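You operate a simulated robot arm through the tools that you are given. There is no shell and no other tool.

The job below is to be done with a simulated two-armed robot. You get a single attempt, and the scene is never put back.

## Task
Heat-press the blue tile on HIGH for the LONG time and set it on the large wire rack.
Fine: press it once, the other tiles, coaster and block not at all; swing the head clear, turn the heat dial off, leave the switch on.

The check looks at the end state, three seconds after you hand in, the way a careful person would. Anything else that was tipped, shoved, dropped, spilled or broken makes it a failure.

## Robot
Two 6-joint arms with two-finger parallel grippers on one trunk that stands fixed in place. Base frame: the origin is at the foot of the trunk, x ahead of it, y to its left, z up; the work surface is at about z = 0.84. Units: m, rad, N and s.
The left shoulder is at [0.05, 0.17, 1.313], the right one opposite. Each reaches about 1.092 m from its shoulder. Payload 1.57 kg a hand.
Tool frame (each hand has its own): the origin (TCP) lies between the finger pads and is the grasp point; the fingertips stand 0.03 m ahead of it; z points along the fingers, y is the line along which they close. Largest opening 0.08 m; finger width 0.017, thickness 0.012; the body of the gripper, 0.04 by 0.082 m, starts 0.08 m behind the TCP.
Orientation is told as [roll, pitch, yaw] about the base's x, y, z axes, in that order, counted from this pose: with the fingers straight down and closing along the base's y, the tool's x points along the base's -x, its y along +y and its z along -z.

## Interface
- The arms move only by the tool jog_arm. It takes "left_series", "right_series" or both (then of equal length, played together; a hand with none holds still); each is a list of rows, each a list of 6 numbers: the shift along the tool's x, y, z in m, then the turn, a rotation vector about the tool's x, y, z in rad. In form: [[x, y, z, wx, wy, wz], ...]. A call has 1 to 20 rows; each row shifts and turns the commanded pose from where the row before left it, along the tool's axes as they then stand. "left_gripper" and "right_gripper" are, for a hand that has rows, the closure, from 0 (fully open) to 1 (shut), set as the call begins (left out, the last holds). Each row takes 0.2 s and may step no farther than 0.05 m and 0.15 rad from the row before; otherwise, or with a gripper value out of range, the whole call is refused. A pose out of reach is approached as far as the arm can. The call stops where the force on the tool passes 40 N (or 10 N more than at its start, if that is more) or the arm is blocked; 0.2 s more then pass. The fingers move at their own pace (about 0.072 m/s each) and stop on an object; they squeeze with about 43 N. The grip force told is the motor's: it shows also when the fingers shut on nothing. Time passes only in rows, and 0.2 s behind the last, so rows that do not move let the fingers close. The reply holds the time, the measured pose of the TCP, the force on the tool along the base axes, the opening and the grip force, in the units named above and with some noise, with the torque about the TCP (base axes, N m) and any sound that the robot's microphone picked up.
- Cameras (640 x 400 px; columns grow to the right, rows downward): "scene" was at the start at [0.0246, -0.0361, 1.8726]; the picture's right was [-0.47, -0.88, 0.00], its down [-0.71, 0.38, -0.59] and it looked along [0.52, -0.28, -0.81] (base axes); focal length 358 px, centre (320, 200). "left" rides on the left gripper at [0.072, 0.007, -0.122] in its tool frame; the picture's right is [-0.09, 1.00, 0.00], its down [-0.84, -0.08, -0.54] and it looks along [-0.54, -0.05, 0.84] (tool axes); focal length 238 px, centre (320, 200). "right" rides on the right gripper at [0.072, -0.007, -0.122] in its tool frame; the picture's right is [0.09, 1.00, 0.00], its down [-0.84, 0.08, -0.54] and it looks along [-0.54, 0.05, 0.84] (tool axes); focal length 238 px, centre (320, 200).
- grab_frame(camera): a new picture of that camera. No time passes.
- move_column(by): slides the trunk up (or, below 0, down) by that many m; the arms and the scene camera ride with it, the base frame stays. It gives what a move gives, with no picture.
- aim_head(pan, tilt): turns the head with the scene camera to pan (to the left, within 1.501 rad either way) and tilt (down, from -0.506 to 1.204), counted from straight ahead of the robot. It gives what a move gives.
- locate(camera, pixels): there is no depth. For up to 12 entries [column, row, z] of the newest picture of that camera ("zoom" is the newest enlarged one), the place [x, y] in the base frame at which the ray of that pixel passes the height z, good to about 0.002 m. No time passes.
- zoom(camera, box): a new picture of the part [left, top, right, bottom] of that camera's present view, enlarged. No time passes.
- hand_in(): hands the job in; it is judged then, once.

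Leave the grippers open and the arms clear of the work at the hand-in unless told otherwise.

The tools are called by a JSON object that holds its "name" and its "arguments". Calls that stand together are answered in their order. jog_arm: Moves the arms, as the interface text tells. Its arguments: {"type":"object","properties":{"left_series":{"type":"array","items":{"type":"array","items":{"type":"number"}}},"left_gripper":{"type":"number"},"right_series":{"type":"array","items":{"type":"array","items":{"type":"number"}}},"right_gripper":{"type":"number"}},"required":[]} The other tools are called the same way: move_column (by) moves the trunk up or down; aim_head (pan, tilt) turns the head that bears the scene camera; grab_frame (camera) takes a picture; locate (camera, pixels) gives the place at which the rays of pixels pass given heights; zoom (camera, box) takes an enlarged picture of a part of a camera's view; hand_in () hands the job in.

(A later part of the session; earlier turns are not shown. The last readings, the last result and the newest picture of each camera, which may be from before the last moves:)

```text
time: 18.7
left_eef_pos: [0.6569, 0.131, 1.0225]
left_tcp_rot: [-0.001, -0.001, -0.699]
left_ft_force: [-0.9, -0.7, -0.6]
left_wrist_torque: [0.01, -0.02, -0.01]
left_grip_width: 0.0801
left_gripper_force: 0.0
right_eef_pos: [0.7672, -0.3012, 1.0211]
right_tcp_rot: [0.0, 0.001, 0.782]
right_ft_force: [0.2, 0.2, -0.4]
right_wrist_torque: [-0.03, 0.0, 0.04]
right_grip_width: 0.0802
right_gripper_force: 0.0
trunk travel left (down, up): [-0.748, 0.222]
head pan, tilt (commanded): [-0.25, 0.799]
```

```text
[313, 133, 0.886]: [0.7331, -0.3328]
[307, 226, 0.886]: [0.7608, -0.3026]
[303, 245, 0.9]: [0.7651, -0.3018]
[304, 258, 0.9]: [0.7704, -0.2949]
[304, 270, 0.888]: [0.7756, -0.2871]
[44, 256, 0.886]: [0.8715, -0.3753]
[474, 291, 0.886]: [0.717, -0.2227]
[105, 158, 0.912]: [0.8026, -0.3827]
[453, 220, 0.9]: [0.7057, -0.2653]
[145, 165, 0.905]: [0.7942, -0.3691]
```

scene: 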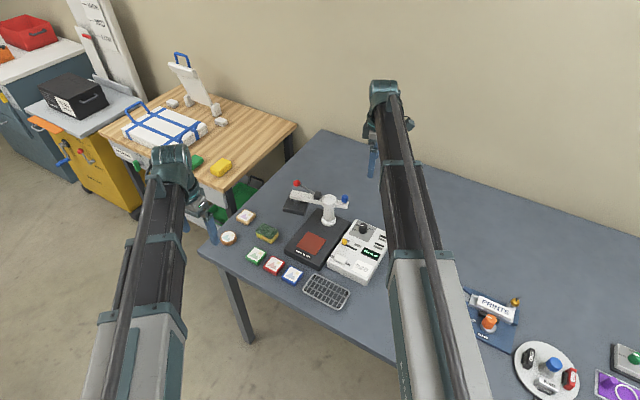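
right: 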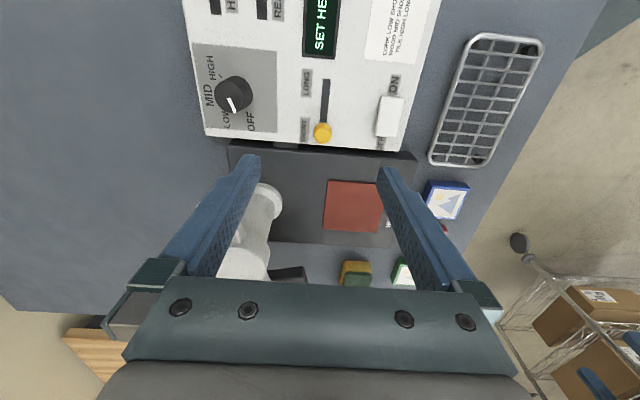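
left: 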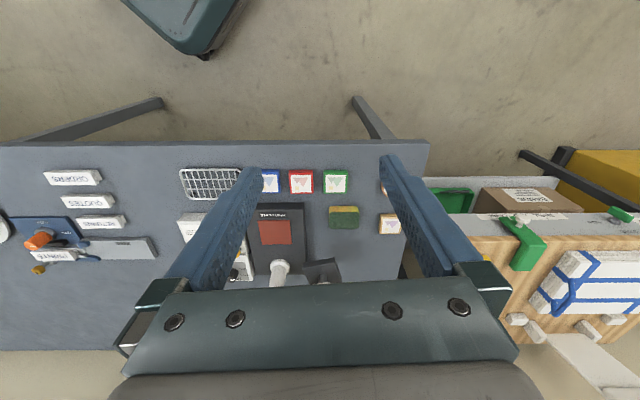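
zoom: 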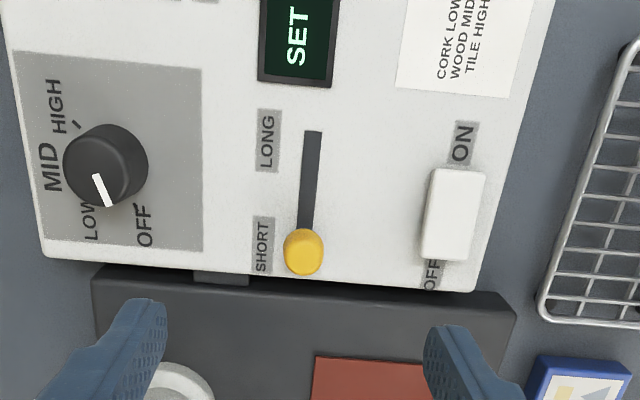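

Box left edge direction gives table-away = -44.6°. Slider knob ≈ (0.768,-0.298), slot end ≈ (0.733,-0.333). I'll push it with closed fingertips: close the right gripper and shift to the table-left of the knob (≈(0.783,-0.281)).

{"name": "jog_arm", "arguments": {"right_gripper": 1, "right_series": [[-0.012, 0.002, 0, 0, 0, 0], [-0.014, 0.001, 0, 0, 0, 0], [0, 0, 0, 0, 0, 0], [0, 0, 0, 0, 0, 0]]}}

{"name": "move_column", "arguments": {"by": -0.07}}

{"name": "zoom", "arguments": {"camera": "right", "box": [220, 60, 420, 220]}}

```text
time: 19.7
left_eef_pos: [0.6561, 0.1305, 1.0228]
left_tcp_rot: [0.0, -0.001, -0.701]
left_ft_force: [0.1, -0.2, 0.6]
left_wrist_torque: [-0.01, -0.03, 0.0]
left_grip_width: 0.08
left_gripper_force: 0.0
right_eef_pos: [0.7843, -0.2796, 1.0214]
right_tcp_rot: [0.0, -0.001, 0.779]
right_ft_force: [0.7, 0.4, -0.5]
right_wrist_torque: [0.0, -0.01, 0.01]
right_grip_width: 0.0001
right_gripper_force: 21.6
trunk travel left (down, up): [-0.748, 0.222]
head pan, tilt (commanded): [-0.25, 0.799]
```

```text
time: 20.8
left_eef_pos: [0.6563, 0.1312, 0.9525]
left_tcp_rot: [0.0, 0.0, -0.699]
left_ft_force: [0.6, 0.4, 0.0]
left_wrist_torque: [-0.02, 0.0, 0.01]
left_grip_width: 0.08
left_gripper_force: 0.1
right_eef_pos: [0.7837, -0.2794, 0.9523]
right_tcp_rot: [0.001, -0.001, 0.78]
right_ft_force: [-0.1, 0.2, 0.2]
right_wrist_torque: [0.0, -0.01, 0.01]
right_grip_width: 0.0002
right_gripper_force: 20.9
trunk travel left (down, up): [-0.678, 0.292]
head pan, tilt (commanded): [-0.25, 0.799]
```

```text
2.50 times, centred on (320, 140) of right
```

zoom: 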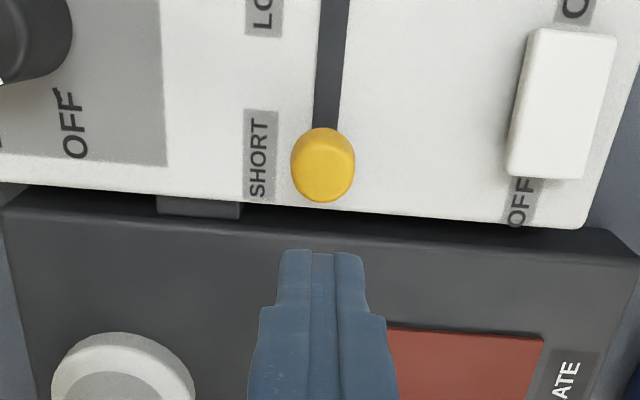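

Fingertips are in line with the yellow knob, about 7 mm clear. Lower 0.031 so tips are at z≈0.891, just above the box face.

{"name": "move_column", "arguments": {"by": -0.03}}

{"name": "zoom", "arguments": {"camera": "right", "box": [220, 60, 420, 220]}}

```text
time: 21.5
left_eef_pos: [0.6561, 0.1319, 0.9218]
left_tcp_rot: [0.0, 0.002, -0.698]
left_ft_force: [-0.2, -0.8, 0.5]
left_wrist_torque: [0.0, 0.01, -0.05]
left_grip_width: 0.0801
left_gripper_force: 0.1
right_eef_pos: [0.7841, -0.279, 0.9226]
right_tcp_rot: [0.0, 0.0, 0.779]
right_ft_force: [0.1, 0.1, 0.6]
right_wrist_torque: [-0.01, 0.03, -0.03]
right_grip_width: 0.0
right_gripper_force: 21.2
trunk travel left (down, up): [-0.648, 0.322]
head pan, tilt (commanded): [-0.25, 0.799]
```

```text
2.50 times, centred on (320, 140) of right
```

zoom: 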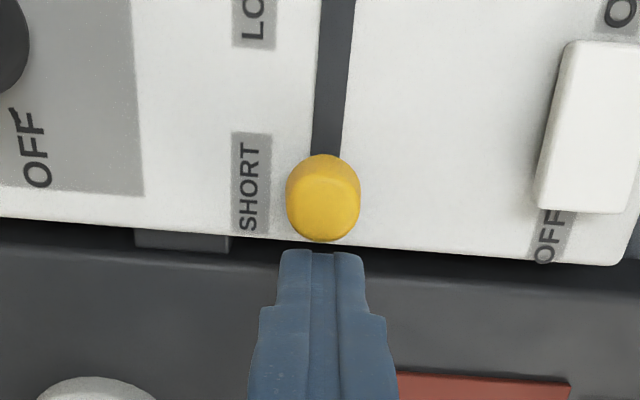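

Aligned. Now push along tool +x (table-right), in small steps.

{"name": "jog_arm", "arguments": {"right_series": [[0.006, 0, 0, 0, 0, 0], [0.006, 0, 0, 0, 0, 0], [0.006, 0, 0, 0, 0, 0], [0.006, 0, 0, 0, 0, 0], [0.006, 0, 0, 0, 0, 0], [0.006, 0, 0, 0, 0, 0], [0.005, 0, 0, 0, 0, 0]]}}

{"name": "grab_frame", "arguments": {"camera": "right"}}

```text
time: 23.1
left_eef_pos: [0.6564, 0.1316, 0.9215]
left_tcp_rot: [-0.001, -0.002, -0.699]
left_ft_force: [0.4, 0.0, 0.0]
left_wrist_torque: [0.02, 0.0, -0.02]
left_grip_width: 0.0802
left_gripper_force: 0.1
right_eef_pos: [0.7555, -0.3088, 0.9226]
right_tcp_rot: [0.0, 0.0, 0.78]
right_ft_force: [-0.2, 0.2, -0.3]
right_wrist_torque: [-0.02, 0.02, 0.0]
right_grip_width: 0.0001
right_gripper_force: 21.4
trunk travel left (down, up): [-0.648, 0.322]
head pan, tilt (commanded): [-0.25, 0.799]
```

```text
taken
```

right: 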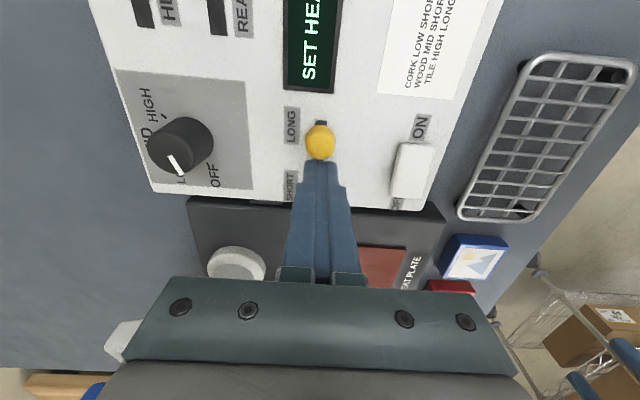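

The yellow knob has moved most of the way up (now at (320,142), LONG end ≈ (321,122)). Continue pushing in small steps until it meets the stop.

{"name": "jog_arm", "arguments": {"right_series": [[0.004, 0, 0, 0, 0, 0], [0.004, 0, 0, 0, 0, 0], [0.003, 0, 0, 0, 0, 0], [0.003, 0, 0, 0, 0, 0]]}}

{"name": "zoom", "arguments": {"camera": "right", "box": [220, 40, 420, 200]}}

```text
time: 24.1
left_eef_pos: [0.6556, 0.1299, 0.923]
left_tcp_rot: [0.001, -0.001, -0.703]
left_ft_force: [0.9, -0.6, 0.3]
left_wrist_torque: [0.0, -0.02, 0.0]
left_grip_width: 0.0801
left_gripper_force: 0.1
right_eef_pos: [0.7518, -0.3106, 0.9223]
right_tcp_rot: [-0.001, -0.018, 0.787]
right_ft_force: [10.0, 10.6, 4.3]
right_wrist_torque: [0.46, -0.25, 0.03]
right_grip_width: 0.0
right_gripper_force: 21.0
trunk travel left (down, up): [-0.648, 0.322]
head pan, tilt (commanded): [-0.25, 0.799]
stopped in row 4 (right hand): the force on the tool passed its limit at 44 N (the readings are from after the stop); the commanded pose is now the measured one
```

```text
2.50 times, centred on (320, 120) of right
```

zoom: 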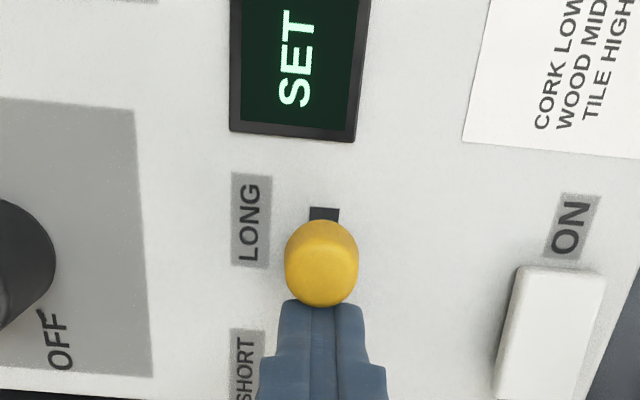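

The slider hit its stop at LONG. Now I back off 0.015 and raise the trunk 0.06.

{"name": "jog_arm", "arguments": {"right_series": [[-0.008, 0, 0, 0, 0, 0], [-0.008, 0, 0, 0, 0, 0], [0, 0, 0, 0, 0, 0]]}}

{"name": "move_column", "arguments": {"by": 0.06}}

{"name": "zoom", "arguments": {"camera": "right", "box": [180, 0, 440, 200]}}

```text
time: 24.9
left_eef_pos: [0.6566, 0.1292, 0.9237]
left_tcp_rot: [0.0, 0.0, -0.701]
left_ft_force: [0.1, -0.6, 0.2]
left_wrist_torque: [0.01, 0.02, -0.01]
left_grip_width: 0.08
left_gripper_force: 0.1
right_eef_pos: [0.7631, -0.304, 0.923]
right_tcp_rot: [-0.001, -0.011, 0.783]
right_ft_force: [-0.3, -0.2, 0.2]
right_wrist_torque: [-0.03, 0.02, 0.01]
right_grip_width: 0.0001
right_gripper_force: 21.2
trunk travel left (down, up): [-0.648, 0.322]
head pan, tilt (commanded): [-0.25, 0.799]
```

```text
time: 25.9
left_eef_pos: [0.6561, 0.13, 0.9823]
left_tcp_rot: [-0.002, -0.001, -0.702]
left_ft_force: [-0.6, 0.3, 0.0]
left_wrist_torque: [0.01, -0.02, -0.01]
left_grip_width: 0.0802
left_gripper_force: 0.1
right_eef_pos: [0.7614, -0.3025, 0.9827]
right_tcp_rot: [-0.002, -0.013, 0.783]
right_ft_force: [0.0, 0.3, 0.5]
right_wrist_torque: [0.0, 0.0, -0.01]
right_grip_width: 0.0
right_gripper_force: 20.9
trunk travel left (down, up): [-0.708, 0.262]
head pan, tilt (commanded): [-0.25, 0.799]
```

```text
2.00 times, centred on (310, 100) of right
```

zoom: 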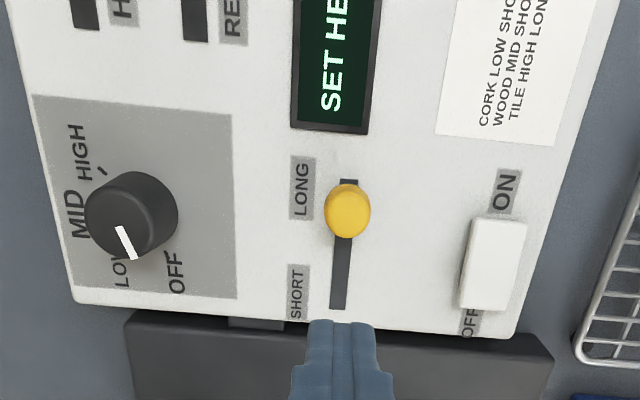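

Slider sits at LONG. Next: dial. Move to above (0.804,-0.381), correct the 0.013 rad tilt, yaw to 1.05 and open the gripper.

{"name": "jog_arm", "arguments": {"right_gripper": 0, "right_series": [[0.0126, -0.0425, 0, 0, 0.013, 0], [0.0126, -0.0425, 0, 0, 0, 0], [0, 0, 0, 0, 0, -0.135], [0, 0, 0, 0, 0, -0.135], [0, 0, 0, 0, 0, 0], [0, 0, 0, 0, 0, 0]]}}

{"name": "grab_frame", "arguments": {"camera": "right"}}

{"name": "zoom", "arguments": {"camera": "right", "box": [240, 100, 400, 220]}}

```text
time: 27.3
left_eef_pos: [0.6555, 0.1301, 0.9831]
left_tcp_rot: [0.0, 0.002, -0.702]
left_ft_force: [0.3, 0.5, -0.4]
left_wrist_torque: [0.01, 0.02, 0.01]
left_grip_width: 0.0801
left_gripper_force: 0.1
right_eef_pos: [0.8049, -0.3806, 0.9831]
right_tcp_rot: [-0.002, 0.002, 1.054]
right_ft_force: [0.2, -0.8, -0.2]
right_wrist_torque: [-0.02, 0.01, 0.01]
right_grip_width: 0.0801
right_gripper_force: 0.1
trunk travel left (down, up): [-0.708, 0.262]
head pan, tilt (commanded): [-0.25, 0.799]
```

```text
taken
```

right: 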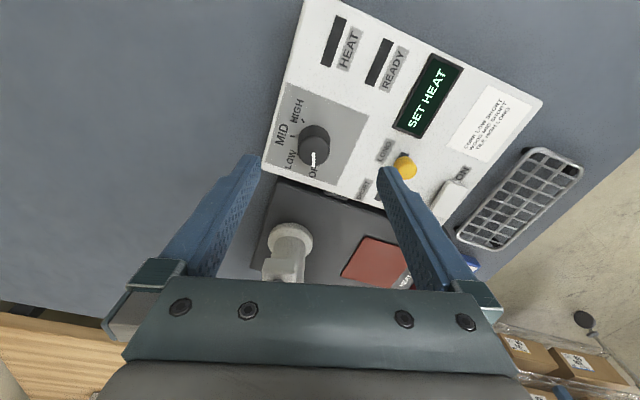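

```text
3.33 times, centred on (320, 160) of right
```

zoom: 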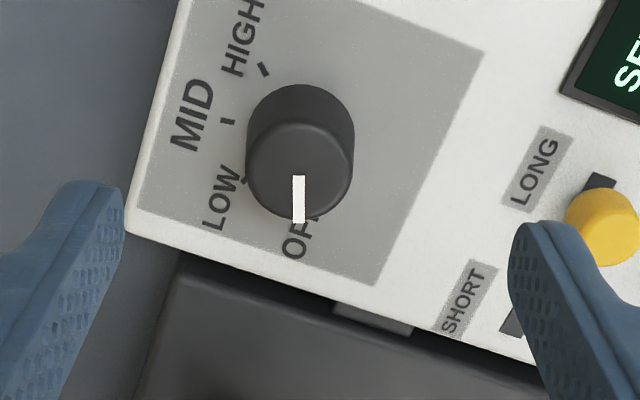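

{"name": "locate", "arguments": {"camera": "zoom", "pixels": [[264, 70, 0.886], [228, 122, 0.886], [243, 180, 0.886], [299, 168, 0.912], [298, 218, 0.912], [299, 178, 0.912], [300, 120, 0.886]]}}

```text
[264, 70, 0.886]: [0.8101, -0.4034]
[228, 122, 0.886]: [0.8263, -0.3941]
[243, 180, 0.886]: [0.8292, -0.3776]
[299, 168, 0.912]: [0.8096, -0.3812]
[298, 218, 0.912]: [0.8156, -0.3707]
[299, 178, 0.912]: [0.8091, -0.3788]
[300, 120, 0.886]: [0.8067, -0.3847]
```

Refined dial centre ≈ (0.8085,-0.382); detents about 50° apart (OFF 60°, LOW 13°, MID -35°, HIGH -86°), so ~150° clockwise to HIGH. Shift by 4 mm, yaw to 1.35 and lower to TCP z≈0.921.

{"name": "jog_arm", "arguments": {"right_series": [[-0.0006, -0.0038, 0, 0, 0, 0], [0, 0, 0, 0, 0, -0.15], [0, 0, 0, 0, 0, -0.15], [0, 0, 0, 0, 0, 0]]}}

{"name": "move_column", "arguments": {"by": -0.04}}

{"name": "zoom", "arguments": {"camera": "right", "box": [220, 80, 420, 230]}}

```text
time: 28.3
left_eef_pos: [0.6573, 0.1299, 0.9817]
left_tcp_rot: [-0.001, 0.0, -0.701]
left_ft_force: [0.0, 0.0, 0.2]
left_wrist_torque: [0.03, -0.01, -0.02]
left_grip_width: 0.0802
left_gripper_force: 0.1
right_eef_pos: [0.8067, -0.3823, 0.9828]
right_tcp_rot: [-0.001, 0.001, 1.354]
right_ft_force: [0.4, -0.7, 0.8]
right_wrist_torque: [0.0, 0.02, 0.03]
right_grip_width: 0.08
right_gripper_force: 0.0
trunk travel left (down, up): [-0.708, 0.262]
head pan, tilt (commanded): [-0.25, 0.799]
```

```text
time: 29.1
left_eef_pos: [0.6571, 0.1302, 0.942]
left_tcp_rot: [-0.001, 0.001, -0.701]
left_ft_force: [0.4, 0.4, 0.3]
left_wrist_torque: [0.0, -0.05, -0.05]
left_grip_width: 0.08
left_gripper_force: 0.2
right_eef_pos: [0.8082, -0.3811, 0.9425]
right_tcp_rot: [0.001, 0.003, 1.353]
right_ft_force: [0.5, -0.4, -0.8]
right_wrist_torque: [-0.01, 0.03, 0.02]
right_grip_width: 0.0801
right_gripper_force: 0.1
trunk travel left (down, up): [-0.668, 0.302]
head pan, tilt (commanded): [-0.25, 0.799]
```

```text
2.67 times, centred on (320, 155) of right
```

zoom: 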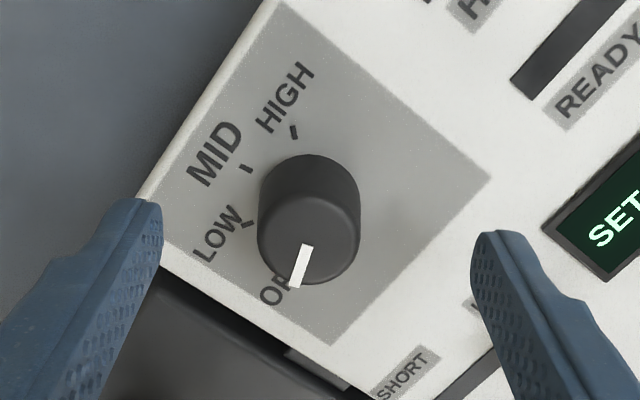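

Knob is about 2 mm left of the middle between the fingers; shift -0.002 in tool y and lower 0.021.

{"name": "jog_arm", "arguments": {"right_series": [[0, -0.002, 0, 0, 0, 0], [0, 0, 0, 0, 0, 0]]}}

{"name": "move_column", "arguments": {"by": -0.021}}

{"name": "zoom", "arguments": {"camera": "right", "box": [220, 80, 420, 230]}}

```text
time: 29.7
left_eef_pos: [0.6553, 0.129, 0.9417]
left_tcp_rot: [0.001, -0.001, -0.702]
left_ft_force: [-1.1, -0.7, 0.3]
left_wrist_torque: [-0.02, -0.03, 0.01]
left_grip_width: 0.08
left_gripper_force: 0.0
right_eef_pos: [0.8098, -0.3814, 0.9425]
right_tcp_rot: [0.001, 0.003, 1.353]
right_ft_force: [1.1, 0.4, -0.1]
right_wrist_torque: [0.0, 0.04, -0.04]
right_grip_width: 0.0801
right_gripper_force: 0.1
trunk travel left (down, up): [-0.668, 0.302]
head pan, tilt (commanded): [-0.25, 0.799]
```

```text
time: 30.4
left_eef_pos: [0.6553, 0.1304, 0.9212]
left_tcp_rot: [-0.001, 0.001, -0.7]
left_ft_force: [0.1, 0.2, 0.7]
left_wrist_torque: [0.01, 0.0, 0.03]
left_grip_width: 0.0799
left_gripper_force: 0.1
right_eef_pos: [0.8086, -0.383, 0.9217]
right_tcp_rot: [0.001, 0.001, 1.354]
right_ft_force: [0.2, -0.2, -1.0]
right_wrist_torque: [-0.02, 0.03, -0.05]
right_grip_width: 0.0801
right_gripper_force: 0.2
trunk travel left (down, up): [-0.647, 0.323]
head pan, tilt (commanded): [-0.25, 0.799]
```

```text
2.67 times, centred on (320, 155) of right
```

zoom: 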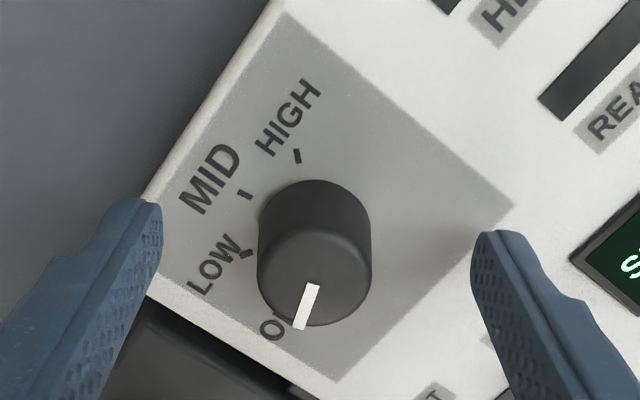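

Knob is centred between the fingers. Close the gripper on it.

{"name": "jog_arm", "arguments": {"right_gripper": 1, "right_series": [[0, 0, 0, 0, 0, 0], [0, 0, 0, 0, 0, 0], [0, 0, 0, 0, 0, 0], [0, 0, 0, 0, 0, 0]]}}

{"name": "zoom", "arguments": {"camera": "right", "box": [220, 80, 420, 230]}}

```text
time: 31.4
left_eef_pos: [0.6578, 0.1306, 0.9235]
left_tcp_rot: [0.0, -0.001, -0.702]
left_ft_force: [0.2, 0.0, -0.3]
left_wrist_torque: [-0.01, 0.03, -0.01]
left_grip_width: 0.0801
left_gripper_force: 0.1
right_eef_pos: [0.8108, -0.3823, 0.9211]
right_tcp_rot: [-0.003, 0.002, 1.351]
right_ft_force: [7.6, -2.8, 6.8]
right_wrist_torque: [-0.04, -0.34, 0.01]
right_grip_width: 0.0293
right_gripper_force: 39.2
trunk travel left (down, up): [-0.647, 0.323]
head pan, tilt (commanded): [-0.25, 0.799]
```

```text
2.67 times, centred on (320, 155) of right
```

zoom: 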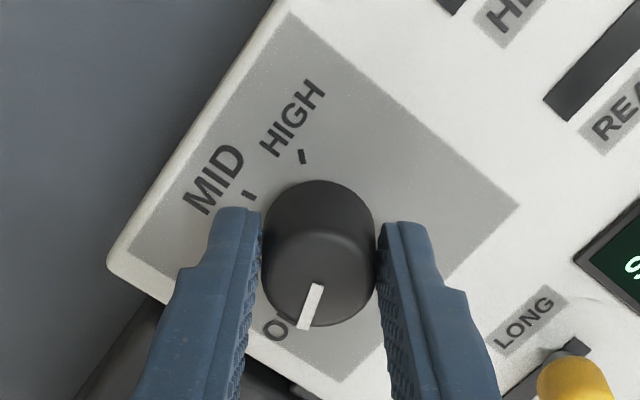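

Gripped (0.029 m). Now turn clockwise (wz positive), first 0.45 rad with a 2 mm recentre, and check.

{"name": "jog_arm", "arguments": {"right_series": [[0, -0.002, 0, 0, 0, 0], [0, 0, 0, 0, 0, 0.15], [0, 0, 0, 0, 0, 0.15], [0, 0, 0, 0, 0, 0.15], [0, 0, 0, 0, 0, 0]]}}

{"name": "zoom", "arguments": {"camera": "right", "box": [220, 80, 420, 230]}}

```text
time: 32.6
left_eef_pos: [0.6574, 0.1312, 0.9219]
left_tcp_rot: [0.0, 0.0, -0.703]
left_ft_force: [-1.0, -0.6, -0.7]
left_wrist_torque: [0.01, -0.02, -0.02]
left_grip_width: 0.08
left_gripper_force: 0.0
right_eef_pos: [0.8098, -0.3821, 0.9218]
right_tcp_rot: [0.001, 0.002, 0.903]
right_ft_force: [-19.6, 6.8, -13.6]
right_wrist_torque: [0.4, 0.35, 0.04]
right_grip_width: 0.0289
right_gripper_force: 39.0
trunk travel left (down, up): [-0.647, 0.323]
head pan, tilt (commanded): [-0.25, 0.799]
```

```text
2.67 times, centred on (320, 155) of right
```

zoom: 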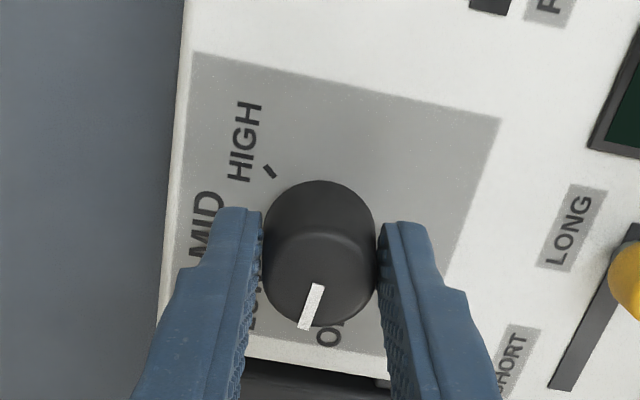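

The knob follows the fingers. My recentre overshot (force -20 N), so I correct by ~1.4 mm and continue turning 0.9 rad.

{"name": "jog_arm", "arguments": {"right_series": [[0.0006, 0.0013, 0, 0, 0, 0], [0, 0, 0, 0, 0, 0.15], [0, 0, 0, 0, 0, 0.15], [0, 0, 0, 0, 0, 0.15], [0, 0, 0, 0, 0, 0.15], [0, 0, 0, 0, 0, 0.15], [0, 0, 0, 0, 0, 0.15], [0, 0, 0, 0, 0, 0]]}}

{"name": "zoom", "arguments": {"camera": "right", "box": [220, 80, 420, 230]}}

```text
time: 34.4
left_eef_pos: [0.657, 0.1302, 0.921]
left_tcp_rot: [0.0, 0.001, -0.701]
left_ft_force: [-0.4, 0.1, 0.6]
left_wrist_torque: [0.02, 0.03, -0.01]
left_grip_width: 0.0801
left_gripper_force: 0.0
right_eef_pos: [0.8098, -0.3787, 0.9215]
right_tcp_rot: [0.0, 0.003, 0.002]
right_ft_force: [-18.5, 17.1, -16.8]
right_wrist_torque: [0.48, 0.52, 0.02]
right_grip_width: 0.0291
right_gripper_force: 38.9
trunk travel left (down, up): [-0.647, 0.323]
head pan, tilt (commanded): [-0.25, 0.799]
```

```text
2.67 times, centred on (320, 155) of right
```

zoom: 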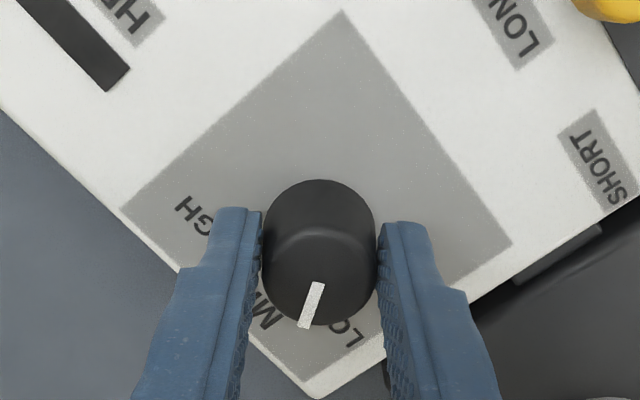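

Turned to yaw 0; side forces ~±18 N from small eccentricity. I'll relax by shifting along the force (≈1.4 mm each) before turning on.

{"name": "jog_arm", "arguments": {"right_series": [[0.0014, 0.0013, 0, 0, 0, 0], [0, 0, 0, 0, 0, 0]]}}

```text
time: 35.0
left_eef_pos: [0.6564, 0.1299, 0.9216]
left_tcp_rot: [0.0, -0.001, -0.701]
left_ft_force: [0.8, -0.3, -0.3]
left_wrist_torque: [-0.02, -0.01, -0.01]
left_grip_width: 0.08
left_gripper_force: 0.0
right_eef_pos: [0.809, -0.3785, 0.9219]
right_tcp_rot: [-0.001, 0.003, 0.003]
right_ft_force: [-9.3, 12.3, -5.6]
right_wrist_torque: [0.4, 1.28, -0.02]
right_grip_width: 0.0294
right_gripper_force: 38.5
trunk travel left (down, up): [-0.647, 0.323]
head pan, tilt (commanded): [-0.25, 0.799]
```

{"name": "jog_arm", "arguments": {"right_series": [[0.0002, 0.0008, 0, 0, 0, 0.15], [-0.0002, 0.0004, 0, 0, 0, 0.15], [-0.0002, 0.0004, 0, 0, 0, 0.15], [-0.0002, 0.0004, 0, 0, 0, 0.15], [0, 0, 0, 0, 0, 0]]}}

{"name": "zoom", "arguments": {"camera": "right", "box": [180, 20, 460, 230]}}

```text
time: 36.2
left_eef_pos: [0.6567, 0.1312, 0.923]
left_tcp_rot: [0.002, 0.001, -0.702]
left_ft_force: [-0.1, 0.3, 0.4]
left_wrist_torque: [0.0, 0.01, -0.01]
left_grip_width: 0.0801
left_gripper_force: 0.1
right_eef_pos: [0.8082, -0.3799, 0.922]
right_tcp_rot: [-0.001, -0.002, -0.597]
right_ft_force: [-5.9, 9.5, -1.2]
right_wrist_torque: [0.49, 0.36, -0.01]
right_grip_width: 0.0291
right_gripper_force: 39.7
trunk travel left (down, up): [-0.647, 0.323]
head pan, tilt (commanded): [-0.25, 0.799]
```

```text
1.90 times, centred on (320, 125) of right
```

zoom: 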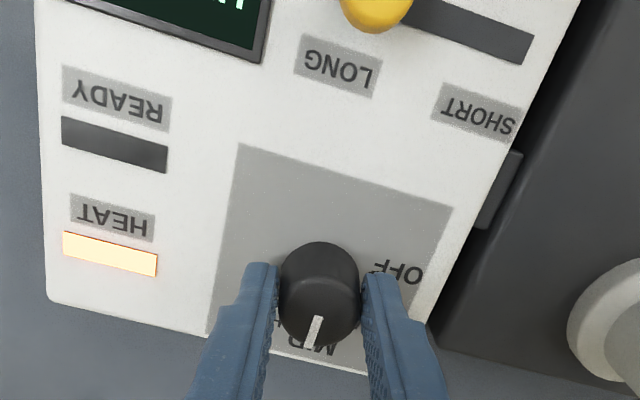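

The HEAT lamp is lit; the pointer is just past MID. Continue clockwise 0.6 rad.

{"name": "jog_arm", "arguments": {"right_series": [[0, 0.0003, 0, 0, 0, 0.15], [0, 0.0003, 0, 0, 0, 0.15], [0, 0.0003, 0, 0, 0, 0.15], [0, 0.0003, 0, 0, 0, 0.15], [0, 0, 0, 0, 0, 0]]}}

{"name": "zoom", "arguments": {"camera": "right", "box": [180, 20, 460, 230]}}

```text
time: 37.4
left_eef_pos: [0.6564, 0.1301, 0.9214]
left_tcp_rot: [-0.001, 0.002, -0.703]
left_ft_force: [0.2, 0.6, -0.2]
left_wrist_torque: [0.01, -0.01, -0.03]
left_grip_width: 0.0799
left_gripper_force: 0.1
right_eef_pos: [0.8088, -0.3777, 0.9218]
right_tcp_rot: [0.0, -0.003, -1.2]
right_ft_force: [-2.8, 10.1, 0.6]
right_wrist_torque: [0.69, 0.21, -0.02]
right_grip_width: 0.0291
right_gripper_force: 39.0
trunk travel left (down, up): [-0.647, 0.323]
head pan, tilt (commanded): [-0.25, 0.799]
```

```text
1.90 times, centred on (320, 125) of right
```

zoom: 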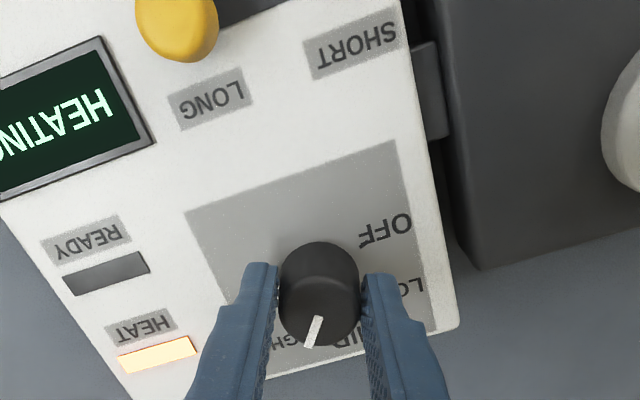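

Display says HEATING. I'll measure the pointer's direction now.

{"name": "locate", "arguments": {"camera": "zoom", "pixels": [[319, 317, 0.912], [309, 346, 0.912], [320, 300, 0.912], [385, 233, 0.886], [290, 340, 0.886], [352, 336, 0.886]]}}

```text
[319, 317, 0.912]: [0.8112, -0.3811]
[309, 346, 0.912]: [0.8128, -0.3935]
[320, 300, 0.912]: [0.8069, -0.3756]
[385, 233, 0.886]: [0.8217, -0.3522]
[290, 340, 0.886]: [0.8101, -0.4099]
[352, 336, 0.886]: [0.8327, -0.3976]
```

Pointer is at about -83°, HIGH tick at about -87 to -90°. Turn 0.08 rad more, then open the gripper.

{"name": "jog_arm", "arguments": {"right_series": [[0, 0, 0, 0, 0, 0.08], [0, 0, 0, 0, 0, 0], [0, 0, 0, 0, 0, 0]]}}

{"name": "jog_arm", "arguments": {"right_gripper": 0, "right_series": [[0, 0, 0, 0, 0, 0], [0, 0, 0, 0, 0, 0], [0, 0, 0, 0, 0, 0], [0, 0, 0, 0, 0, 0]]}}

{"name": "move_column", "arguments": {"by": 0.06}}

{"name": "zoom", "arguments": {"camera": "right", "box": [180, 20, 460, 230]}}

```text
time: 38.2
left_eef_pos: [0.6558, 0.1312, 0.9211]
left_tcp_rot: [-0.001, 0.001, -0.702]
left_ft_force: [-0.5, 0.4, 0.1]
left_wrist_torque: [0.0, 0.04, -0.01]
left_grip_width: 0.08
left_gripper_force: 0.0
right_eef_pos: [0.8106, -0.377, 0.9218]
right_tcp_rot: [0.0, -0.003, -1.274]
right_ft_force: [2.5, 9.6, 6.0]
right_wrist_torque: [0.64, -0.05, 0.04]
right_grip_width: 0.0294
right_gripper_force: 39.3
trunk travel left (down, up): [-0.647, 0.323]
head pan, tilt (commanded): [-0.25, 0.799]
```

```text
time: 39.2
left_eef_pos: [0.6561, 0.1296, 0.9207]
left_tcp_rot: [0.001, 0.002, -0.702]
left_ft_force: [0.4, -0.1, -0.1]
left_wrist_torque: [-0.01, 0.0, 0.01]
left_grip_width: 0.0799
left_gripper_force: 0.0
right_eef_pos: [0.8094, -0.3794, 0.9221]
right_tcp_rot: [0.0, -0.004, -1.276]
right_ft_force: [-0.3, -0.9, 0.0]
right_wrist_torque: [-0.03, 0.03, 0.0]
right_grip_width: 0.0801
right_gripper_force: 0.1
trunk travel left (down, up): [-0.647, 0.323]
head pan, tilt (commanded): [-0.25, 0.799]
```

```text
time: 40.2
left_eef_pos: [0.6557, 0.1305, 0.9802]
left_tcp_rot: [-0.001, 0.001, -0.702]
left_ft_force: [0.5, -1.1, 1.0]
left_wrist_torque: [-0.02, 0.0, -0.02]
left_grip_width: 0.0799
left_gripper_force: 0.0
right_eef_pos: [0.8102, -0.3779, 0.9805]
right_tcp_rot: [-0.001, -0.002, -1.275]
right_ft_force: [-1.0, 0.5, -0.8]
right_wrist_torque: [-0.01, 0.0, -0.01]
right_grip_width: 0.0796
right_gripper_force: 0.1
trunk travel left (down, up): [-0.707, 0.263]
head pan, tilt (commanded): [-0.25, 0.799]
```

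```text
1.90 times, centred on (320, 125) of right
```

zoom: 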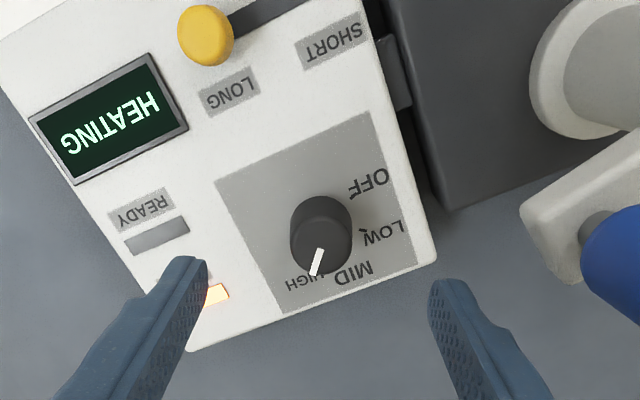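

{"name": "zoom", "arguments": {"camera": "right", "box": [270, 110, 370, 180]}}

```text
5.71 times, centred on (320, 145) of right
```

zoom: 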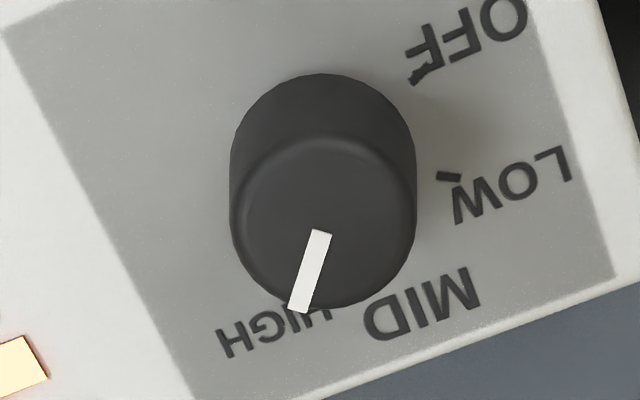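

{"name": "locate", "arguments": {"camera": "zoom", "pixels": [[321, 232, 0.912], [299, 311, 0.912], [322, 222, 0.912], [420, 72, 0.886], [449, 176, 0.886], [268, 330, 0.886], [420, 305, 0.886], [510, 185, 0.886], [468, 42, 0.886]]}}

```text
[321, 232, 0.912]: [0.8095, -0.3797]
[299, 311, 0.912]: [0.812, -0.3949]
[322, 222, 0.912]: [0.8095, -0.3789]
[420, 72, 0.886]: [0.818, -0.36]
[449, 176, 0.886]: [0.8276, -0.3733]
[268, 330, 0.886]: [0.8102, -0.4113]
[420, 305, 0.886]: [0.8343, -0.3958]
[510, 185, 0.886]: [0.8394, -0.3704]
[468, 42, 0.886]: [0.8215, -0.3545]
```

The pointer is at HIGH (about -81°, nearest label HIGH at -87°), HEAT lamp on, display HEATING. While it heats I fetch the blue tile: move the right hand (tips at z≈0.95) over the tile at ≈(0.70,-0.085), then yaw to +0.785.

{"name": "jog_arm", "arguments": {"right_series": [[0.0446, -0.003, 0, 0, 0, 0], [0.0446, -0.003, 0, 0, 0, 0], [0.0446, -0.003, 0, 0, 0, 0], [0.0446, -0.003, 0, 0, 0, 0], [0.0446, -0.003, 0, 0, 0, 0], [0.0446, -0.003, 0, 0, 0, 0], [0.0446, -0.002, 0, 0, 0, 0], [0, 0, 0, 0, 0, -0.147], [0, 0, 0, 0, 0, -0.147], [0, 0, 0, 0, 0, -0.147], [0, 0, 0, 0, 0, -0.147], [0, 0, 0, 0, 0, -0.147], [0, 0, 0, 0, 0, -0.147], [0, 0, 0, 0, 0, -0.147], [0, 0, 0, 0, 0, 0]]}}

{"name": "jog_arm", "arguments": {"right_series": [[0, 0, 0, 0, 0, -0.147], [0, 0, 0, 0, 0, -0.147], [0, 0, 0, 0, 0, -0.147], [0, 0, 0, 0, 0, -0.147], [0, 0, 0, 0, 0, -0.147], [0, 0, 0, 0, 0, -0.147], [0, 0, 0, 0, 0, -0.147], [0, 0, 0, 0, 0, 0]]}}

{"name": "grab_frame", "arguments": {"camera": "right"}}

{"name": "grab_frame", "arguments": {"camera": "scene"}}

```text
time: 43.4
left_eef_pos: [0.655, 0.1299, 0.9818]
left_tcp_rot: [0.0, -0.001, -0.702]
left_ft_force: [0.7, 0.0, 0.2]
left_wrist_torque: [0.01, 0.01, -0.01]
left_grip_width: 0.0801
left_gripper_force: 0.1
right_eef_pos: [0.6992, -0.0855, 0.9808]
right_tcp_rot: [-0.004, -0.002, -0.243]
right_ft_force: [-0.7, -0.5, -0.6]
right_wrist_torque: [0.02, -0.02, -0.01]
right_grip_width: 0.0799
right_gripper_force: 0.0
trunk travel left (down, up): [-0.707, 0.263]
head pan, tilt (commanded): [-0.25, 0.799]
```

```text
time: 45.2
left_eef_pos: [0.6555, 0.1294, 0.9821]
left_tcp_rot: [-0.002, 0.0, -0.702]
left_ft_force: [0.3, 0.4, 0.4]
left_wrist_torque: [0.0, -0.01, -0.03]
left_grip_width: 0.0801
left_gripper_force: 0.1
right_eef_pos: [0.6993, -0.0858, 0.9815]
right_tcp_rot: [-0.001, 0.003, 0.784]
right_ft_force: [0.0, 0.2, -0.9]
right_wrist_torque: [0.01, 0.0, 0.02]
right_grip_width: 0.0803
right_gripper_force: 0.0
trunk travel left (down, up): [-0.707, 0.263]
head pan, tilt (commanded): [-0.25, 0.799]
```

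```text
taken
```

right: 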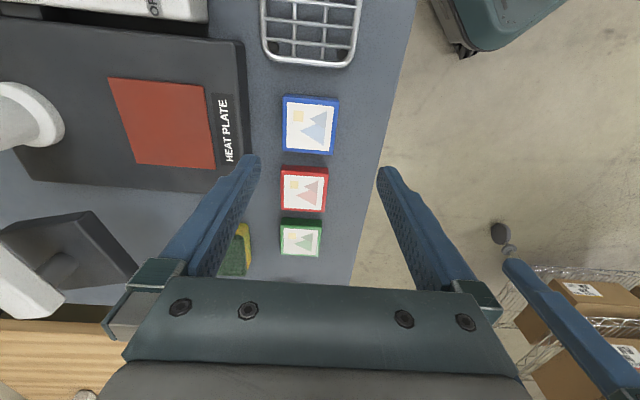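

```text
taken
```

scene: 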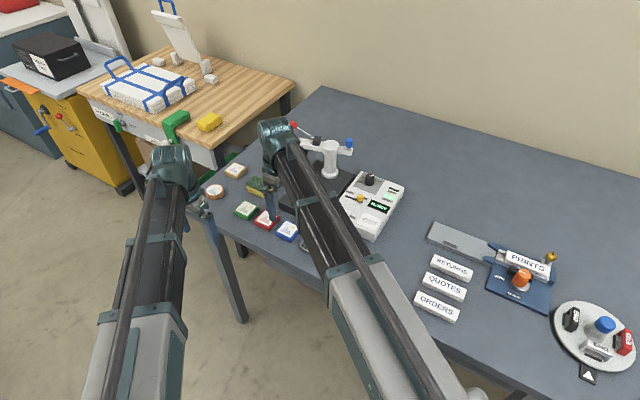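

The display seems changed; zoom on it in the scene, and zoom on the blue tile in the right camera (pixels 283-340, 95-157).

{"name": "zoom", "arguments": {"camera": "scene", "box": [335, 165, 410, 245]}}

{"name": "zoom", "arguments": {"camera": "right", "box": [230, 70, 390, 220]}}

```text
5.00 times, centred on (372, 205) of scene
```

zoom: 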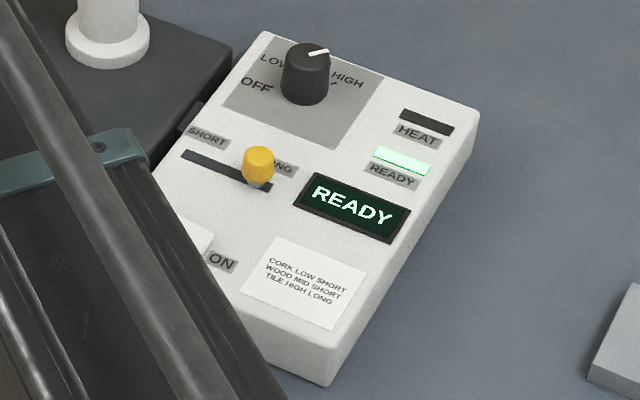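

```text
2.67 times, centred on (310, 145) of right
```

zoom: 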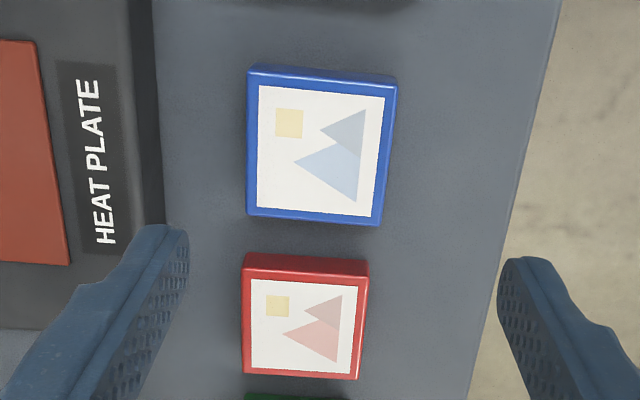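

READY is lit. Now locate the blue tile's top-face corners.

{"name": "locate", "arguments": {"camera": "zoom", "pixels": [[249, 80, 0.856], [396, 86, 0.856], [381, 224, 0.856], [247, 214, 0.856], [249, 68, 0.841], [396, 77, 0.841], [243, 262, 0.856], [368, 268, 0.856], [163, 140, 0.868], [163, 330, 0.868]]}}

```text
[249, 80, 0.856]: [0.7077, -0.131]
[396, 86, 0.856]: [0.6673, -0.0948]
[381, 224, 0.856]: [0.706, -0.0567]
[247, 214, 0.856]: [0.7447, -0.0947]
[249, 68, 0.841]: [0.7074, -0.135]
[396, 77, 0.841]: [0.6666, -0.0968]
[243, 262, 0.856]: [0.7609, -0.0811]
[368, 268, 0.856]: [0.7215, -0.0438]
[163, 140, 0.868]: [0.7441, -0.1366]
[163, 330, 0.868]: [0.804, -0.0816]
```

Tile centre ≈ (0.7064,-0.0943), 54 mm square, aligned to the hand; 21 mm gap to the red tile, 30 mm to the press base. Set the opening to ~70 mm, shift -0.011 in tool y, lower to TCP ≈0.90 and look.

{"name": "jog_arm", "arguments": {"right_gripper": 0.12, "right_series": [[0.001, -0.011, 0, 0, 0, 0], [0, 0, 0, 0, 0, 0], [0, 0, 0, 0, 0, 0]]}}

{"name": "move_column", "arguments": {"by": -0.075}}

{"name": "zoom", "arguments": {"camera": "right", "box": [200, 70, 440, 260]}}

```text
time: 46.0
left_eef_pos: [0.6562, 0.1307, 0.9821]
left_tcp_rot: [0.001, 0.001, -0.702]
left_ft_force: [0.5, 0.6, 0.0]
left_wrist_torque: [-0.04, 0.04, -0.01]
left_grip_width: 0.0796
left_gripper_force: 0.1
right_eef_pos: [0.7065, -0.094, 0.9819]
right_tcp_rot: [-0.001, 0.001, 0.783]
right_ft_force: [0.8, 0.0, 0.1]
right_wrist_torque: [-0.03, 0.01, 0.04]
right_grip_width: 0.0704
right_gripper_force: 0.1
trunk travel left (down, up): [-0.707, 0.263]
head pan, tilt (commanded): [-0.25, 0.799]
```

```text
time: 47.1
left_eef_pos: [0.656, 0.1299, 0.9071]
left_tcp_rot: [0.0, 0.0, -0.701]
left_ft_force: [0.3, 0.2, -0.1]
left_wrist_torque: [0.02, 0.02, 0.0]
left_grip_width: 0.0803
left_gripper_force: 0.0
right_eef_pos: [0.7061, -0.093, 0.9062]
right_tcp_rot: [-0.001, 0.003, 0.782]
right_ft_force: [0.4, 0.4, 0.3]
right_wrist_torque: [0.01, -0.01, 0.01]
right_grip_width: 0.0702
right_gripper_force: 0.0
trunk travel left (down, up): [-0.632, 0.338]
head pan, tilt (commanded): [-0.25, 0.799]
```

```text
2.11 times, centred on (320, 165) of right
```

zoom: 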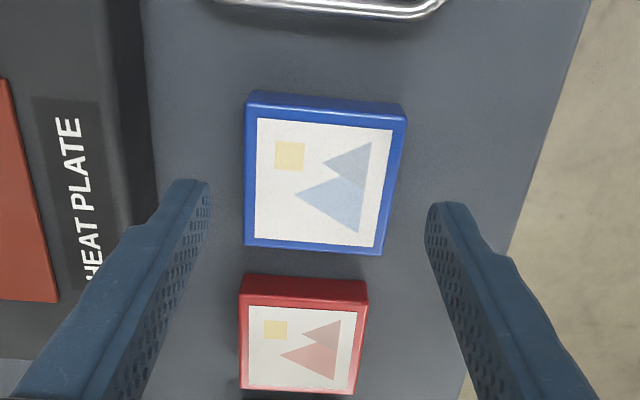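

Well centred between the fingers. Lower 0.031 to TCP z≈0.875.

{"name": "move_column", "arguments": {"by": -0.031}}

{"name": "zoom", "arguments": {"camera": "right", "box": [200, 70, 440, 260]}}

```text
time: 47.9
left_eef_pos: [0.6559, 0.1304, 0.8757]
left_tcp_rot: [0.001, 0.001, -0.702]
left_ft_force: [0.0, -1.2, 0.1]
left_wrist_torque: [0.0, 0.02, -0.03]
left_grip_width: 0.0799
left_gripper_force: 0.2
right_eef_pos: [0.7075, -0.0937, 0.8748]
right_tcp_rot: [-0.002, 0.002, 0.782]
right_ft_force: [0.4, 0.1, -1.2]
right_wrist_torque: [0.01, -0.03, 0.0]
right_grip_width: 0.0703
right_gripper_force: 0.0
trunk travel left (down, up): [-0.601, 0.369]
head pan, tilt (commanded): [-0.25, 0.799]
```

```text
2.11 times, centred on (320, 165) of right
```

zoom: 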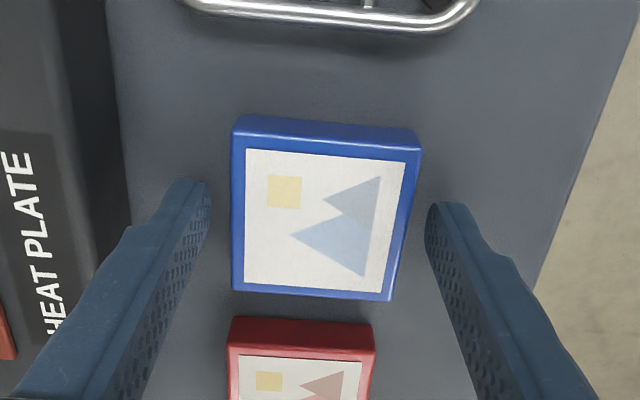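

Tile lies between the fingers. Close the gripper.

{"name": "jog_arm", "arguments": {"right_gripper": 1, "right_series": [[0, 0, 0, 0, 0, 0], [0, 0, 0, 0, 0, 0], [0, 0, 0, 0, 0, 0]]}}

{"name": "move_column", "arguments": {"by": 0.07}}

{"name": "grab_frame", "arguments": {"camera": "right"}}

```text
time: 48.7
left_eef_pos: [0.6551, 0.1294, 0.8744]
left_tcp_rot: [0.0, 0.0, -0.701]
left_ft_force: [0.3, -0.2, 0.0]
left_wrist_torque: [0.02, -0.02, 0.04]
left_grip_width: 0.0799
left_gripper_force: 0.1
right_eef_pos: [0.7061, -0.0933, 0.8753]
right_tcp_rot: [-0.001, 0.001, 0.782]
right_ft_force: [0.7, -0.6, 0.3]
right_wrist_torque: [0.0, -0.03, 0.01]
right_grip_width: 0.055
right_gripper_force: 42.9
trunk travel left (down, up): [-0.601, 0.369]
head pan, tilt (commanded): [-0.25, 0.799]
```

```text
time: 49.7
left_eef_pos: [0.6564, 0.1294, 0.9458]
left_tcp_rot: [0.0, 0.0, -0.703]
left_ft_force: [0.9, -0.4, -1.1]
left_wrist_torque: [-0.01, -0.02, 0.02]
left_grip_width: 0.0799
left_gripper_force: 0.1
right_eef_pos: [0.7062, -0.094, 0.9464]
right_tcp_rot: [-0.002, 0.001, 0.783]
right_ft_force: [0.5, 0.3, -0.7]
right_wrist_torque: [0.01, -0.04, 0.0]
right_grip_width: 0.055
right_gripper_force: 43.0
trunk travel left (down, up): [-0.671, 0.299]
head pan, tilt (commanded): [-0.25, 0.799]
```

```text
taken
```

right: 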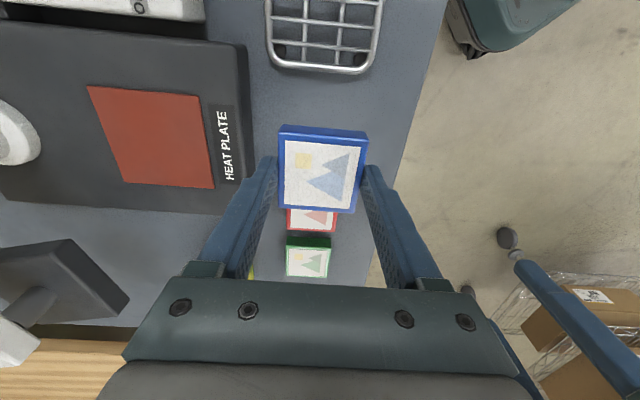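

Tile lifted. Now locate the red heat-plate square's corners in this picture to place the tile at its centre.

{"name": "locate", "arguments": {"camera": "right", "pixels": [[88, 87, 0.869], [199, 96, 0.869], [214, 187, 0.869], [124, 183, 0.869]]}}

```text
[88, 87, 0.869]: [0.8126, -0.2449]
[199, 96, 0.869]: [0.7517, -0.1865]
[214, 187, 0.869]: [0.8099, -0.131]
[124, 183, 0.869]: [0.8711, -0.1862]
```

Plate centre ≈ (0.810,-0.1875). Move the tile there: mostly -0.14 along tool y at z 0.946 (tile bottom ≈0.911, above everything in the path).

{"name": "jog_arm", "arguments": {"right_series": [[-0.0019, -0.035, 0, 0, 0, 0], [-0.0019, -0.035, 0, 0, 0, 0], [-0.0019, -0.035, 0, 0, 0, 0], [-0.002, -0.0346, 0, 0, 0, 0], [0, 0, 0, 0, 0, 0]]}}

{"name": "grab_frame", "arguments": {"camera": "right"}}

{"name": "grab_frame", "arguments": {"camera": "scene"}}

```text
time: 50.9
left_eef_pos: [0.6553, 0.1305, 0.946]
left_tcp_rot: [-0.001, 0.0, -0.702]
left_ft_force: [-0.1, -0.3, -0.4]
left_wrist_torque: [-0.02, -0.01, 0.0]
left_grip_width: 0.0799
left_gripper_force: 0.0
right_eef_pos: [0.8114, -0.1859, 0.9452]
right_tcp_rot: [-0.001, 0.002, 0.782]
right_ft_force: [-0.5, -0.1, -1.0]
right_wrist_torque: [-0.02, 0.0, -0.03]
right_grip_width: 0.0552
right_gripper_force: 43.2
trunk travel left (down, up): [-0.671, 0.299]
head pan, tilt (commanded): [-0.25, 0.799]
```

```text
taken
```

right: 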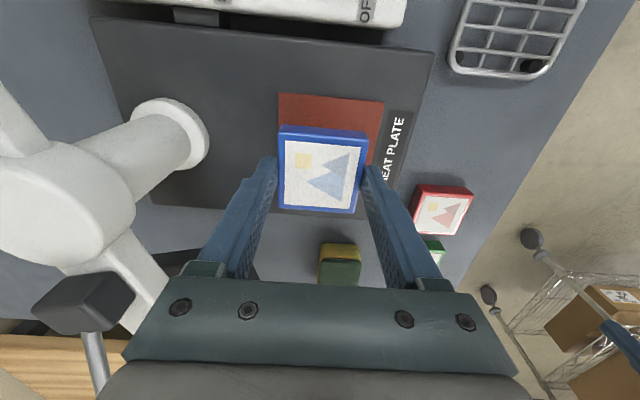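

```text
taken
```

scene: 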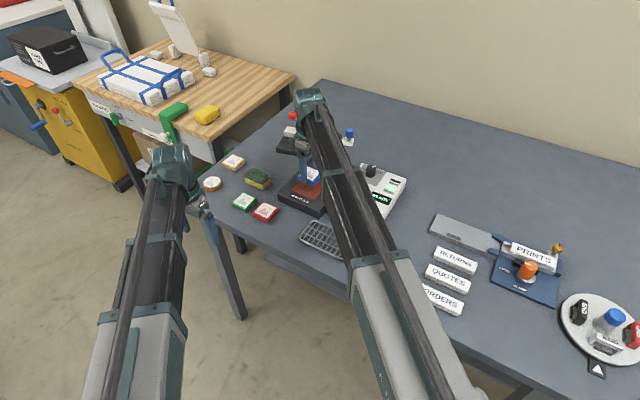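

Over the plate; the parked arm and block stay >3 cm from the gripper body. Lower by 0.036 to TCP≈0.909 then fine steps.

{"name": "move_column", "arguments": {"by": -0.036}}

{"name": "zoom", "arguments": {"camera": "right", "box": [200, 70, 440, 260]}}

```text
time: 51.7
left_eef_pos: [0.6543, 0.1296, 0.9109]
left_tcp_rot: [0.0, -0.001, -0.7]
left_ft_force: [0.0, -0.8, -1.1]
left_wrist_torque: [-0.02, -0.01, -0.01]
left_grip_width: 0.0797
left_gripper_force: 0.1
right_eef_pos: [0.8103, -0.1862, 0.9113]
right_tcp_rot: [-0.005, 0.0, 0.782]
right_ft_force: [10.3, -2.5, 31.2]
right_wrist_torque: [-0.15, -0.24, 0.01]
right_grip_width: 0.0551
right_gripper_force: 43.3
trunk travel left (down, up): [-0.635, 0.335]
head pan, tilt (commanded): [-0.25, 0.799]
```

```text
2.11 times, centred on (320, 165) of right
```

zoom: 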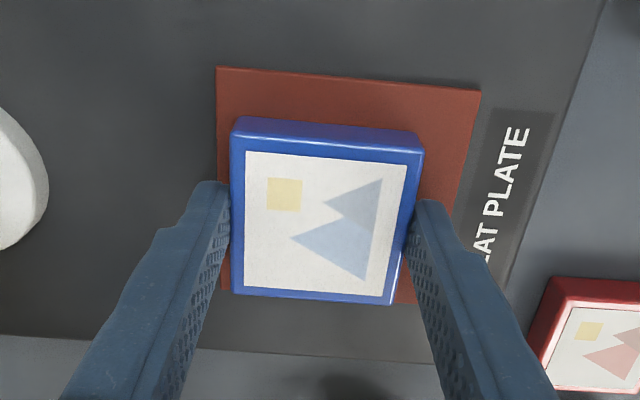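

Contact already (31 N up): the plate is at z≈0.876. I raise 2 mm to relieve and measure how the tile is centred on the red square.

{"name": "move_column", "arguments": {"by": 0.003}}

{"name": "zoom", "arguments": {"camera": "right", "box": [200, 70, 440, 260]}}

{"name": "locate", "arguments": {"camera": "zoom", "pixels": [[218, 67, 0.876], [480, 91, 0.876], [226, 290, 0.876], [415, 304, 0.876], [233, 133, 0.894], [423, 151, 0.894], [393, 304, 0.894], [233, 292, 0.894]]}}

```text
time: 52.3
left_eef_pos: [0.6554, 0.13, 0.9128]
left_tcp_rot: [0.001, 0.0, -0.703]
left_ft_force: [0.8, 0.7, 0.3]
left_wrist_torque: [-0.02, 0.01, 0.01]
left_grip_width: 0.0799
left_gripper_force: 0.0
right_eef_pos: [0.8101, -0.1864, 0.9119]
right_tcp_rot: [-0.001, 0.003, 0.782]
right_ft_force: [-0.2, -0.2, -1.7]
right_wrist_torque: [0.03, -0.01, -0.01]
right_grip_width: 0.0553
right_gripper_force: 42.9
trunk travel left (down, up): [-0.638, 0.332]
head pan, tilt (commanded): [-0.25, 0.799]
```

```text
2.11 times, centred on (320, 165) of right
```

zoom: 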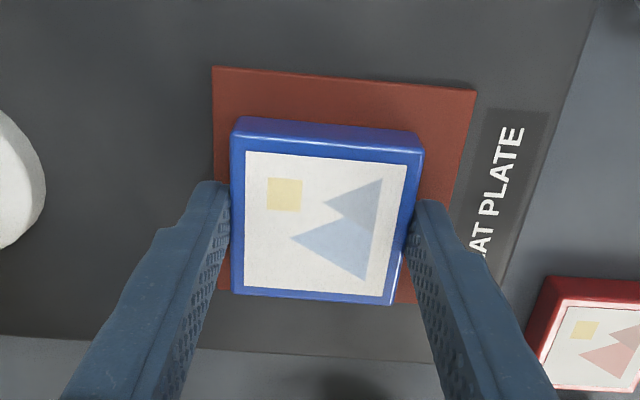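

```text
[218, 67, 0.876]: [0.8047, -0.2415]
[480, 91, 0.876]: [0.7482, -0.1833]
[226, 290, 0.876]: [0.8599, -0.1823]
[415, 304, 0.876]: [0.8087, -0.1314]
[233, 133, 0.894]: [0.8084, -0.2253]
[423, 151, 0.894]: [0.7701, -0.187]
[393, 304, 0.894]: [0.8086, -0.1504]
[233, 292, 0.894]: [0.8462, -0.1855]
```

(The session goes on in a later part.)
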